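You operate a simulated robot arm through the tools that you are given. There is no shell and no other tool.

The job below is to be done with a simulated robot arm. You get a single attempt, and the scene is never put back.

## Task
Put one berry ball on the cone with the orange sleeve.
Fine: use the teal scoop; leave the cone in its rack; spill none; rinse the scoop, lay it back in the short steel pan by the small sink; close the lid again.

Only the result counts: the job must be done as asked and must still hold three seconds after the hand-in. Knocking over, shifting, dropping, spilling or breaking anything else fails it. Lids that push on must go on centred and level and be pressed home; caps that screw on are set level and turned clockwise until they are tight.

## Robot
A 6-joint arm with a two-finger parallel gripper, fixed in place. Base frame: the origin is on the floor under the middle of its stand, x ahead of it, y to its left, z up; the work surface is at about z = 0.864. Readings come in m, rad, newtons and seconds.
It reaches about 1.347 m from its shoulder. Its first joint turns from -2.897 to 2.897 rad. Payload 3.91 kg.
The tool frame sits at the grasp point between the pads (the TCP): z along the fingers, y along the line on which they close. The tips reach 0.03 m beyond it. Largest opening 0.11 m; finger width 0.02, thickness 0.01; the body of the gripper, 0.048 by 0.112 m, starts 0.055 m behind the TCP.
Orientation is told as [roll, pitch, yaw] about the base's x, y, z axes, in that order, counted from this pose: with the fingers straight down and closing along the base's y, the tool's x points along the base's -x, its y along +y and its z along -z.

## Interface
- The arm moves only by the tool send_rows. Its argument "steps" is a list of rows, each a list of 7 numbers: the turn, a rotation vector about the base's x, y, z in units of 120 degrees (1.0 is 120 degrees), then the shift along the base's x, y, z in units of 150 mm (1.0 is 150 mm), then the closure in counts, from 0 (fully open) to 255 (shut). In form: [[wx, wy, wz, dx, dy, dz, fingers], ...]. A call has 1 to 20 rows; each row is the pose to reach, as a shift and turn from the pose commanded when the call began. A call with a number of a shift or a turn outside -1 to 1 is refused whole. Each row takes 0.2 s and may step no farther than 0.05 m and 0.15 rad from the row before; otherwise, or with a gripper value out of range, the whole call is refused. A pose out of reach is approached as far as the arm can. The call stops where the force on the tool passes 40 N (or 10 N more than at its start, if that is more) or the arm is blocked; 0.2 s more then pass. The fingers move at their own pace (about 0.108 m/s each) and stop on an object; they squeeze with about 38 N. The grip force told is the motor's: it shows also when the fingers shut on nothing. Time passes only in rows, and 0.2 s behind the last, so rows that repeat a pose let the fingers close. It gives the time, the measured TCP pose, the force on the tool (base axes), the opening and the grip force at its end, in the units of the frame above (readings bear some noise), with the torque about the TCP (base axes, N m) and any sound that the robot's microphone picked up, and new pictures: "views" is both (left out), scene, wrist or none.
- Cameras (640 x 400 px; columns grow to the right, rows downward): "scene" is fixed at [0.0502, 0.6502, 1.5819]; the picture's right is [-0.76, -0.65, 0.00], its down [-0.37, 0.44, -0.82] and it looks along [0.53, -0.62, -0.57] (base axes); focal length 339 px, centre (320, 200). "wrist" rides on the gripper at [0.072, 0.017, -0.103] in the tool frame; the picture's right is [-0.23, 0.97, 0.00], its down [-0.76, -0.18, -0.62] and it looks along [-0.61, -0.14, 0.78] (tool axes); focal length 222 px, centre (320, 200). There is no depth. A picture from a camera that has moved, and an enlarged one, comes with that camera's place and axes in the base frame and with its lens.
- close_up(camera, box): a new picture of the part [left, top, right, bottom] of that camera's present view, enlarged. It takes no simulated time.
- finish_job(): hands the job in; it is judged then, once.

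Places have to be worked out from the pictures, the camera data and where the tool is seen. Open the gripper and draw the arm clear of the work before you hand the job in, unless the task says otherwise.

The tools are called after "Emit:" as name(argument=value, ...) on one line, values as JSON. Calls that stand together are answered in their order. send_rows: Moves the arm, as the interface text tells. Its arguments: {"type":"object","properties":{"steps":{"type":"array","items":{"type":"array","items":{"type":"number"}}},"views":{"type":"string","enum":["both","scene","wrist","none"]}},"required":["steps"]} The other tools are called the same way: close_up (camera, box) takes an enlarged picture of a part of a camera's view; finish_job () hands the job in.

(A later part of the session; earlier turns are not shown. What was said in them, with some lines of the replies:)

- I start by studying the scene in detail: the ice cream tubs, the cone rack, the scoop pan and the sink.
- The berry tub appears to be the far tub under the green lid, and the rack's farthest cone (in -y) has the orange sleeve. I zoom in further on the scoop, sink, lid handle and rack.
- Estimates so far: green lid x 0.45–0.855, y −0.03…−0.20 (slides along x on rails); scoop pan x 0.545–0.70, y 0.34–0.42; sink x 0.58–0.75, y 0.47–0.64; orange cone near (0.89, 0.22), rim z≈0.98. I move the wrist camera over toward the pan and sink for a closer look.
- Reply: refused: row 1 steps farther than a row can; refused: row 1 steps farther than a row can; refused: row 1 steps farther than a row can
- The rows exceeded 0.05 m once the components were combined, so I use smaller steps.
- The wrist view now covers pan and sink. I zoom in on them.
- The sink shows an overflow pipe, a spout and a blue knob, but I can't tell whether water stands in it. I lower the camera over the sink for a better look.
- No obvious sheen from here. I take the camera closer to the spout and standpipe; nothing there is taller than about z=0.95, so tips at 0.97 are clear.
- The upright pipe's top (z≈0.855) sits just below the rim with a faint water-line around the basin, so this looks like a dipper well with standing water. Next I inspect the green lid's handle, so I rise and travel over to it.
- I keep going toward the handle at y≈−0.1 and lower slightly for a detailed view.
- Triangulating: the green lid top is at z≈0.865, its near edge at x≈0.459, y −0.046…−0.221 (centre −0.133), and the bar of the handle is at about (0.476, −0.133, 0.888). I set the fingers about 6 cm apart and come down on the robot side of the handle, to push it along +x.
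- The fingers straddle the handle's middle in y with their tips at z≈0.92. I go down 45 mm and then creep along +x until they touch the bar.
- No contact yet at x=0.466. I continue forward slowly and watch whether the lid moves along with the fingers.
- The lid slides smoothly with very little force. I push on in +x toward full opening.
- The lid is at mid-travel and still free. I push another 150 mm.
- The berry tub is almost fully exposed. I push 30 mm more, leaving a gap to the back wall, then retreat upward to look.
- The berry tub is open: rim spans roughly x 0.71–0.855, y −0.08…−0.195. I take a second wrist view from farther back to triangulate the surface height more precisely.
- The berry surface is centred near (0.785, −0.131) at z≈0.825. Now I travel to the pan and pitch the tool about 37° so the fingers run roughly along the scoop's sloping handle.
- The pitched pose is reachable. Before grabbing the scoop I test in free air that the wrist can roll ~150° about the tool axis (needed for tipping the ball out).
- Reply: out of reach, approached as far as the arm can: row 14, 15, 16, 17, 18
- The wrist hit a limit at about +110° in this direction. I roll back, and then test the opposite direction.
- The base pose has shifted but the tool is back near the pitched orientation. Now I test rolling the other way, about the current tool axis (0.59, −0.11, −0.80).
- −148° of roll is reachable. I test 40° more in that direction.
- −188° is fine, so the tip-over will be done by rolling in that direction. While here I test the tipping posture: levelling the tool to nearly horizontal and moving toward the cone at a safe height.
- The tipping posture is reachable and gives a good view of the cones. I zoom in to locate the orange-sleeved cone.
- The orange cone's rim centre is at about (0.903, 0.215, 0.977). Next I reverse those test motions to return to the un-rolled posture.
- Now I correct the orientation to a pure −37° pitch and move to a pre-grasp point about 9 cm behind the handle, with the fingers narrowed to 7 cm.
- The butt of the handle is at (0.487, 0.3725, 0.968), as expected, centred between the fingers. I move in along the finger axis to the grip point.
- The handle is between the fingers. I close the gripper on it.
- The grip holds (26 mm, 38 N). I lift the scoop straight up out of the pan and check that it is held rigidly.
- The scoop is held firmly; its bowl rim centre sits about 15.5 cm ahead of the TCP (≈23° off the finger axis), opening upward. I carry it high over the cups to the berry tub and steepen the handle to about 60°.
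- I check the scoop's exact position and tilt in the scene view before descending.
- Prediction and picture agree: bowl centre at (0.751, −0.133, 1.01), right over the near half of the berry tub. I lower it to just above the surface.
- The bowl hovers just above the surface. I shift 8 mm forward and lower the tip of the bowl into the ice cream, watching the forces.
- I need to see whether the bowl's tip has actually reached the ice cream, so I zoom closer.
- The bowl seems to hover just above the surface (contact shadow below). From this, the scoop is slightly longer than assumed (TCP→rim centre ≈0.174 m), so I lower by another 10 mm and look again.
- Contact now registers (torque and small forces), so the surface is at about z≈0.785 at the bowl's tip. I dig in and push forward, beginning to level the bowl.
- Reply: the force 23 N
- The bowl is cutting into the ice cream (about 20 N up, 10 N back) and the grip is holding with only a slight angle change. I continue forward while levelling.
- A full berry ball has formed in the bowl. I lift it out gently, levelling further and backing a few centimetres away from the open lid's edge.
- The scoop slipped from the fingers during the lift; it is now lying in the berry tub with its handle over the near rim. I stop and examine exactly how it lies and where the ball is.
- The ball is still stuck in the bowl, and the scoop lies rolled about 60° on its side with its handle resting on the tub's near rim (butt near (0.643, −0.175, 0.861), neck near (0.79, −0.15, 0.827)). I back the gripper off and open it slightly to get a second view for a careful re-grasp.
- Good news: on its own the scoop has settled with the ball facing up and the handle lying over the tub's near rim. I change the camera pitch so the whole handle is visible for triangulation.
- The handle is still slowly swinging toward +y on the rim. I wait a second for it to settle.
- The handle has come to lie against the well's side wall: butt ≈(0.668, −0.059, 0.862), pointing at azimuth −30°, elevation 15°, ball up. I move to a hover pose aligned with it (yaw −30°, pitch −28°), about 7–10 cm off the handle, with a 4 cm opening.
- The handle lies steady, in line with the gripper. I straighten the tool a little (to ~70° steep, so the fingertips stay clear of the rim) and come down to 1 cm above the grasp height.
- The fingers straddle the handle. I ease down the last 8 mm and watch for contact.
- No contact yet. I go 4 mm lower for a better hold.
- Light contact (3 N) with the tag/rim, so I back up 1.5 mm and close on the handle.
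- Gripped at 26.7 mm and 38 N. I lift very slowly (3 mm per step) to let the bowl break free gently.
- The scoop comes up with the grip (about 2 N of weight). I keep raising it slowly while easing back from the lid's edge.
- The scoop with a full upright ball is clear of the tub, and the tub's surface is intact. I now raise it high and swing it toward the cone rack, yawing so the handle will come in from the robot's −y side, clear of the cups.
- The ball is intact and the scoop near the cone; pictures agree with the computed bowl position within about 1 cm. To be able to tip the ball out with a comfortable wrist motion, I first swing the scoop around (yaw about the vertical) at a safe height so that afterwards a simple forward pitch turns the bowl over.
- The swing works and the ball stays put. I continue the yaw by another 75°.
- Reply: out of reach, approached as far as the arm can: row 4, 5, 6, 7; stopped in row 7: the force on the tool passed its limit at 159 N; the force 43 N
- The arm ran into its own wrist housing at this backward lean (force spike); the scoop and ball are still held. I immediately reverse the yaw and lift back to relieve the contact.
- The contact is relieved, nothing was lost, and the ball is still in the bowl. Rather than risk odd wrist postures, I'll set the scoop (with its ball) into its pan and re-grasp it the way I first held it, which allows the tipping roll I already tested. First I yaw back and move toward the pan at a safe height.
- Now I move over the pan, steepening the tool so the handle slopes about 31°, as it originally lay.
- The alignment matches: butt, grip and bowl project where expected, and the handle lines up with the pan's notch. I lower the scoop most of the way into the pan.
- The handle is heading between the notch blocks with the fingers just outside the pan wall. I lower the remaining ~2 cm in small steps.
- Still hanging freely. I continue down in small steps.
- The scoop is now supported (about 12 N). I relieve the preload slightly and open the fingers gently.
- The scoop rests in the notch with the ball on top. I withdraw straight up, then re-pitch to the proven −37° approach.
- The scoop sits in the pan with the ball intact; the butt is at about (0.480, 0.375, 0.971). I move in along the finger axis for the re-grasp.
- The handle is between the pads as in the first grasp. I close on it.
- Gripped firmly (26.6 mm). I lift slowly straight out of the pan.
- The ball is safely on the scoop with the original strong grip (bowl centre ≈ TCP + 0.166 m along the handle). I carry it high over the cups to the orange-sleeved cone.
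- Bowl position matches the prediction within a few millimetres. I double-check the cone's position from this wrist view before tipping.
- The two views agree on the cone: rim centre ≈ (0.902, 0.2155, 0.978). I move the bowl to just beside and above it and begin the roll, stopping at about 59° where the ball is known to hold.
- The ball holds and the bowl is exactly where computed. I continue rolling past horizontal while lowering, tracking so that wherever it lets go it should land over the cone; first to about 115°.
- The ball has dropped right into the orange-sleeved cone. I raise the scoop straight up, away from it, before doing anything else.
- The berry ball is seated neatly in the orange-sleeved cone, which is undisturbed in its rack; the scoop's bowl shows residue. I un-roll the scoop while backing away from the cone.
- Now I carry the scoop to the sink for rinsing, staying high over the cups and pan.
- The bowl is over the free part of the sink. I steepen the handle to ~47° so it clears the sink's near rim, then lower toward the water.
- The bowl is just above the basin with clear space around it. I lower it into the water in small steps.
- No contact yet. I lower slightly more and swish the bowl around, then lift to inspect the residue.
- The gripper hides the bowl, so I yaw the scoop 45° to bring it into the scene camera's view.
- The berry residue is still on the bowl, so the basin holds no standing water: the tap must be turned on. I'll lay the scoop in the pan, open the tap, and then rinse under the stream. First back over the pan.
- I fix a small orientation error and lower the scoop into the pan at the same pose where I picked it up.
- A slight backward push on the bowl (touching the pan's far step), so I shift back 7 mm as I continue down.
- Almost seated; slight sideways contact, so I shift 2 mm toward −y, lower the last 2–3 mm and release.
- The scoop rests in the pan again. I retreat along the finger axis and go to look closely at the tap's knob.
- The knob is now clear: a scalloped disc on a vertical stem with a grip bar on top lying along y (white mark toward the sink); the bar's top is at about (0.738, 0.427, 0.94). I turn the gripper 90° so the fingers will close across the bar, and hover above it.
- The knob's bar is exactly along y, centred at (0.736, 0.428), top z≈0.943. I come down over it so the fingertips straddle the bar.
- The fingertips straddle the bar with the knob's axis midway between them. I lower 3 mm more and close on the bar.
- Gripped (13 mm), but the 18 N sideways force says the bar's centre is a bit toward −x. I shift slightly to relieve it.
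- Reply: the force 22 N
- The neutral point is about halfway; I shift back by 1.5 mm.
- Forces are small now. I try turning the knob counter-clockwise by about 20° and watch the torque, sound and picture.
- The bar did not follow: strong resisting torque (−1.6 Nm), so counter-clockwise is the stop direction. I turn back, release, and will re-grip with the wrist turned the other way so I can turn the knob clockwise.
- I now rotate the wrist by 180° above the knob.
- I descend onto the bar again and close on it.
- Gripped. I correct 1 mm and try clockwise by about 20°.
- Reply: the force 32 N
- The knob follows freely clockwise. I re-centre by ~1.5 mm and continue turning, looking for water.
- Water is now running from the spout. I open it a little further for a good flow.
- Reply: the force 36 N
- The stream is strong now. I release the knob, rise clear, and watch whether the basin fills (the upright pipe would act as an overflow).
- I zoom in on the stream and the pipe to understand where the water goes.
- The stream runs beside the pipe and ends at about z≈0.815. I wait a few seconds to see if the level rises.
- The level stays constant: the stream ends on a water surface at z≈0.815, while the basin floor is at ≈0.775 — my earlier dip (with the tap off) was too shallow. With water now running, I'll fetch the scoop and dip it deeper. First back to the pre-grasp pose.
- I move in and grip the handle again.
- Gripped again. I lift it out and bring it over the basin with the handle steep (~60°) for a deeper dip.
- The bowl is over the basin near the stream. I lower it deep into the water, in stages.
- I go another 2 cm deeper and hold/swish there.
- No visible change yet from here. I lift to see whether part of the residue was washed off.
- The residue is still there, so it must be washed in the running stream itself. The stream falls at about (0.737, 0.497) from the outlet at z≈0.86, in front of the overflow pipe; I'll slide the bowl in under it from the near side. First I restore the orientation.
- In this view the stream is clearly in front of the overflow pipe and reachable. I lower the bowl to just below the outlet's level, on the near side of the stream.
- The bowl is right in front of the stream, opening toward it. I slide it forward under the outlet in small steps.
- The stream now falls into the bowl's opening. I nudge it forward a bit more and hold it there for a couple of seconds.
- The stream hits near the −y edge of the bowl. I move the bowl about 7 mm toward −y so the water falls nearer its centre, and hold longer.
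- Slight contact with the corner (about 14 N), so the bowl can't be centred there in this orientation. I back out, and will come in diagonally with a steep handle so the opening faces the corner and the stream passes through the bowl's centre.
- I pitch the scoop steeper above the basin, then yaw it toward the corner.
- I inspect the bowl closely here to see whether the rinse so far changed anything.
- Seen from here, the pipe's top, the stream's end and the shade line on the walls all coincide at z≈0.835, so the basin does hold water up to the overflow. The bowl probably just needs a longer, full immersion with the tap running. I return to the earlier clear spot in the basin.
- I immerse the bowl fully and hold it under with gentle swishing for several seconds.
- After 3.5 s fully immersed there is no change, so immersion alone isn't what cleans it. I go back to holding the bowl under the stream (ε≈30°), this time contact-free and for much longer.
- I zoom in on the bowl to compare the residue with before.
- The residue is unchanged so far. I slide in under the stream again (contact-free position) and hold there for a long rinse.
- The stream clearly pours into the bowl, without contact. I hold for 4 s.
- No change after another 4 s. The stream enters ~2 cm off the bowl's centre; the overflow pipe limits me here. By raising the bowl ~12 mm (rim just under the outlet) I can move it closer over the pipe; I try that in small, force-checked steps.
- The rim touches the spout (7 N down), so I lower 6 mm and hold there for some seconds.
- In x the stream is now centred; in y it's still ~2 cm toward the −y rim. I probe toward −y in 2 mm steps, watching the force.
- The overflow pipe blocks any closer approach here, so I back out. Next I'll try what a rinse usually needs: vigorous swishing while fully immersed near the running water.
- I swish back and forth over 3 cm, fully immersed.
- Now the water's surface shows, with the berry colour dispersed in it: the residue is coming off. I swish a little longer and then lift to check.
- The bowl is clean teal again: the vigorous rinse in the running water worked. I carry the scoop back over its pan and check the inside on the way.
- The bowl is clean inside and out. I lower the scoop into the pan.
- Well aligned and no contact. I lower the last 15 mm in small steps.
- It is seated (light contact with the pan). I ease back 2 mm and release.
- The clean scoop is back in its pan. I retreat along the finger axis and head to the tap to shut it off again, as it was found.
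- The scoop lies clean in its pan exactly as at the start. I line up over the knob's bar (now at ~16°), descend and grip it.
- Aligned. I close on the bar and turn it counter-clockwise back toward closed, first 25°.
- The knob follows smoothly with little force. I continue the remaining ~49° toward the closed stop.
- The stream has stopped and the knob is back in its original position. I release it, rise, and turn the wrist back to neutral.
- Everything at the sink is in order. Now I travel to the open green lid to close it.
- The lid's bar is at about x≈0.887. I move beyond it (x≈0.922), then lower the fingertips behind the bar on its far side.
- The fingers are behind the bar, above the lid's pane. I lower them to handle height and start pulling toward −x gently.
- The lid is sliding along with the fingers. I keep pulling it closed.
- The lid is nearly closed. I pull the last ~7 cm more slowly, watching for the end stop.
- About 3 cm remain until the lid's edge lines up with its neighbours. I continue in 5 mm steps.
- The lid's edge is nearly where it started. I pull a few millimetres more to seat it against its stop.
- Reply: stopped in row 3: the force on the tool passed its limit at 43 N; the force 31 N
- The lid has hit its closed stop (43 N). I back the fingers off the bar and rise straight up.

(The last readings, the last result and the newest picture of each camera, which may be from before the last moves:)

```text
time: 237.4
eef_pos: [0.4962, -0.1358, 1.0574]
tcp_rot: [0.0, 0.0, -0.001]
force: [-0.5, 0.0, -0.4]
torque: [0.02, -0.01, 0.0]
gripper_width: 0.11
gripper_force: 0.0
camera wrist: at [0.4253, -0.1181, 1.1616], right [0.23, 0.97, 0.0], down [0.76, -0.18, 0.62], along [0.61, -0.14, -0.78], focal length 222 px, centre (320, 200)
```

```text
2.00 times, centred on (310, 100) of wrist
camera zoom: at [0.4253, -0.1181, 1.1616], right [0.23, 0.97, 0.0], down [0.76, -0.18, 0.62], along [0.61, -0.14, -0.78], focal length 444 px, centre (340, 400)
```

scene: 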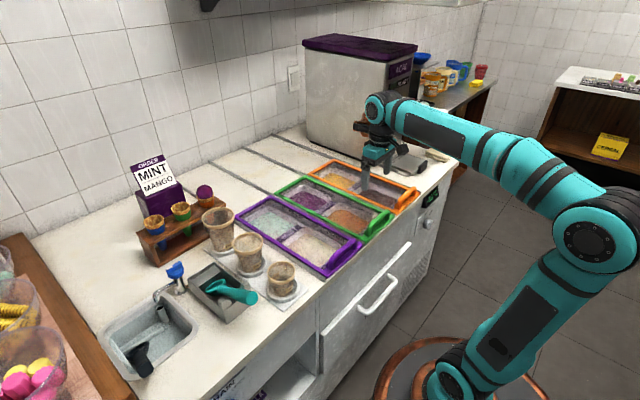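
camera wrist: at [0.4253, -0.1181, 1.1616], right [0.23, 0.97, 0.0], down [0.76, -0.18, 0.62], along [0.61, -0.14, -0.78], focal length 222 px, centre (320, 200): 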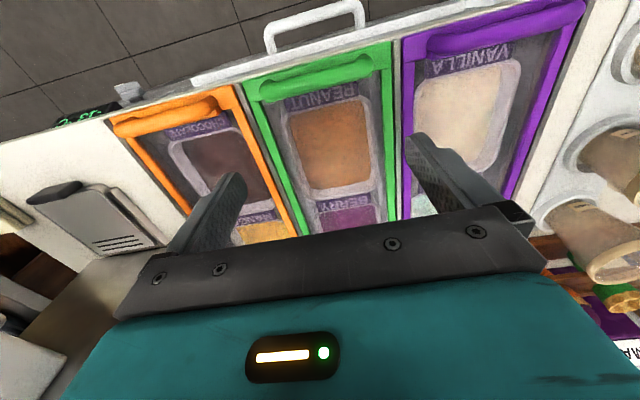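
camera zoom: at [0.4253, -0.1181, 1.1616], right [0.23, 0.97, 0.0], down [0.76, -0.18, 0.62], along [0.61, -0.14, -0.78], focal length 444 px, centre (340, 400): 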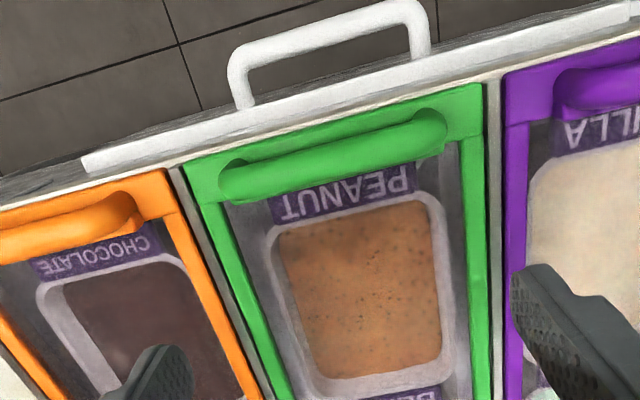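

The green lid is closed exactly as at the start. I draw the arm up to its starting area and make a final check of everything.

Emit:
send_rows(steps=[[0, 0, 0, 0.1, 0.1, 0.2, 0], [0, 0, 0, 0.2, 0.25, 0.4, 0], [0, 0, 0, 0.3, 0.4, 0.6, 0], [0, 0, 0, 0.45, 0.55, 0.8, 0], [0, 0, 0, 0.55, 0.7, 1.0, 0]], views="none")

Emit:
send_rows(steps=[[0, 0, 0, 0.04, 0.05, 0.2, 0], [0, 0, 0, 0.08, 0.1, 0.4, 0], [0, 0, 0, 0.1, 0.12, 0.6, 0]], views="both")

Emit:
close_up(camera="scene", box=[130, 170, 260, 270])

Emit:
close_up(camera="scene", box=[90, 240, 310, 390])

Emit:
close_up(camera="scene", box=[220, 130, 440, 280])

Emit:
close_up(camera="scene", box=[190, 265, 270, 325])

```text
time: 238.6
eef_pos: [0.5805, -0.0292, 1.2101]
tcp_rot: [0.0, -0.004, 0.0]
force: [-0.6, 0.0, -0.3]
torque: [-0.02, -0.02, 0.01]
gripper_width: 0.11
gripper_force: 0.0
```

```text
time: 239.4
eef_pos: [0.5947, -0.0097, 1.2974]
tcp_rot: [0.001, -0.003, 0.0]
force: [0.1, 0.1, 0.2]
torque: [-0.02, -0.01, 0.01]
gripper_width: 0.11
gripper_force: 0.0
camera wrist: at [0.5228, 0.0072, 1.4014], right [0.23, 0.97, 0.0], down [0.76, -0.18, 0.63], along [0.61, -0.14, -0.78], focal length 222 px, centre (320, 200)
```

scene: 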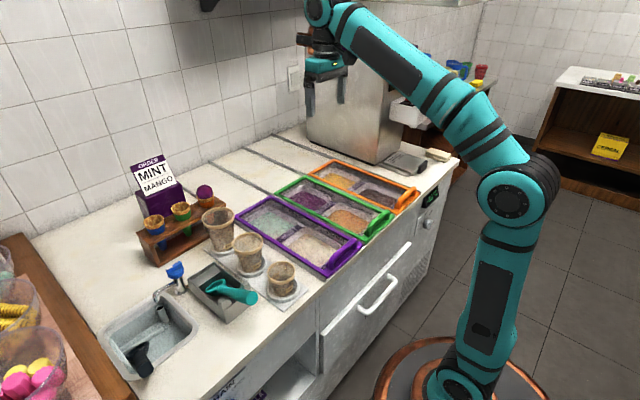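
wrist: 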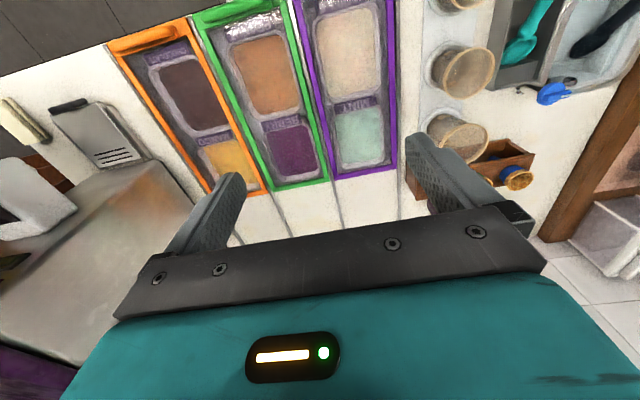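

```text
4.00 times, centred on (195, 220) of scene
camera zoom: at [0.0502, 0.6502, 1.5819], right [-0.76, -0.65, 0.0], down [-0.37, 0.44, -0.82], along [0.53, -0.62, -0.57], focal length 1355 px, centre (820, 120)
```

zoom: 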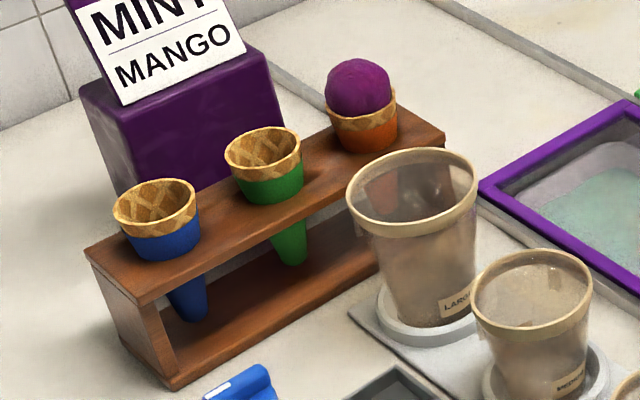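

```text
2.67 times, centred on (200, 315) of scene
camera zoom: at [0.0502, 0.6502, 1.5819], right [-0.76, -0.65, 0.0], down [-0.37, 0.44, -0.82], along [0.53, -0.62, -0.57], focal length 903 px, centre (640, -107)
```

zoom: 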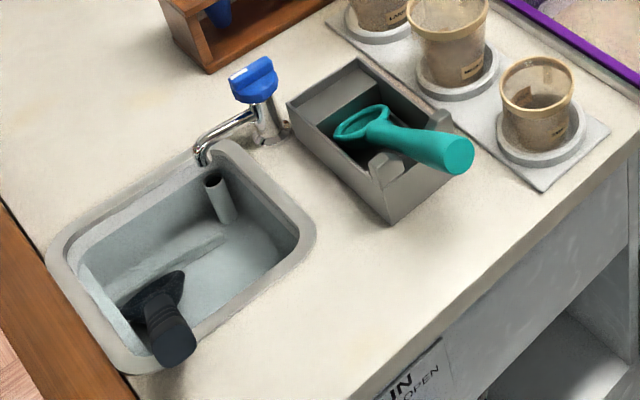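

```text
2.67 times, centred on (330, 205) of scene
camera zoom: at [0.0502, 0.6502, 1.5819], right [-0.76, -0.65, 0.0], down [-0.37, 0.44, -0.82], along [0.53, -0.62, -0.57], focal length 903 px, centre (293, 187)
```

zoom: 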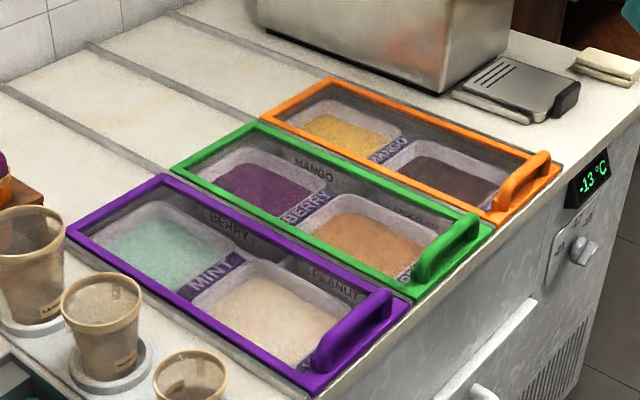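

```text
6.67 times, centred on (230, 295) of scene
camera zoom: at [0.0502, 0.6502, 1.5819], right [-0.76, -0.65, 0.0], down [-0.37, 0.44, -0.82], along [0.53, -0.62, -0.57], focal length 2258 px, centre (920, -433)
```

zoom: 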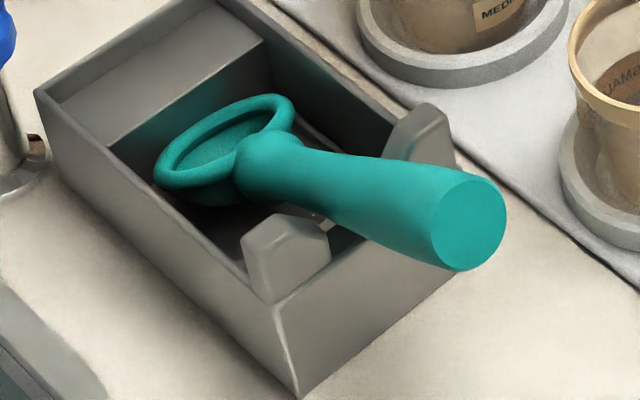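

Final check: the berry ball sits in the orange-sleeved cone in its rack, and the clean teal scoop lies in its pan. The tap is off and the green lid is closed against its stop. Nothing else has shifted, the gripper is open and the arm is clear, so I hand the job in.

Emit:
finish_job()

```text
The job is handed in.
```

One berry ball is on the orange-sleeved cone, which stayed in its rack. The teal scoop is rinsed and back in the short steel pan, and the green lid is closed against its stop. I handed the job in with the gripper open and the arm clear. No verdict came back, so I can't confirm it passed.

These things happened along the way:

- **Dropped scoop:** The scoop slipped from the fingers while I lifted it out of the berry tub. It landed inside the tub with the ball still stuck in the bowl. I picked it up again, and no ice cream left the tub.
- **Scoop in the pan with ice cream on it:** I set it in the steel pan with the ball in it to get a better grip. I set it there again, unrinsed, while I opened the tap. I saw no berry left in the pan afterwards.
- **Arm contact:** While I was turning the scoop, the arm hit part of its own wrist hard (159 N). The ball and scoop stayed put, and I reversed straight away.
- **Rinsing:** A still dip and the stream alone did not clean the bowl. Vigorous swishing in the basin with the tap running did. The bowl lightly touched the spout and overflow pipe during this.
- **Tap:** I turned it on for the rinse and then back off to where it was.

In the last pictures everything else was where it started, and I saw no spills.
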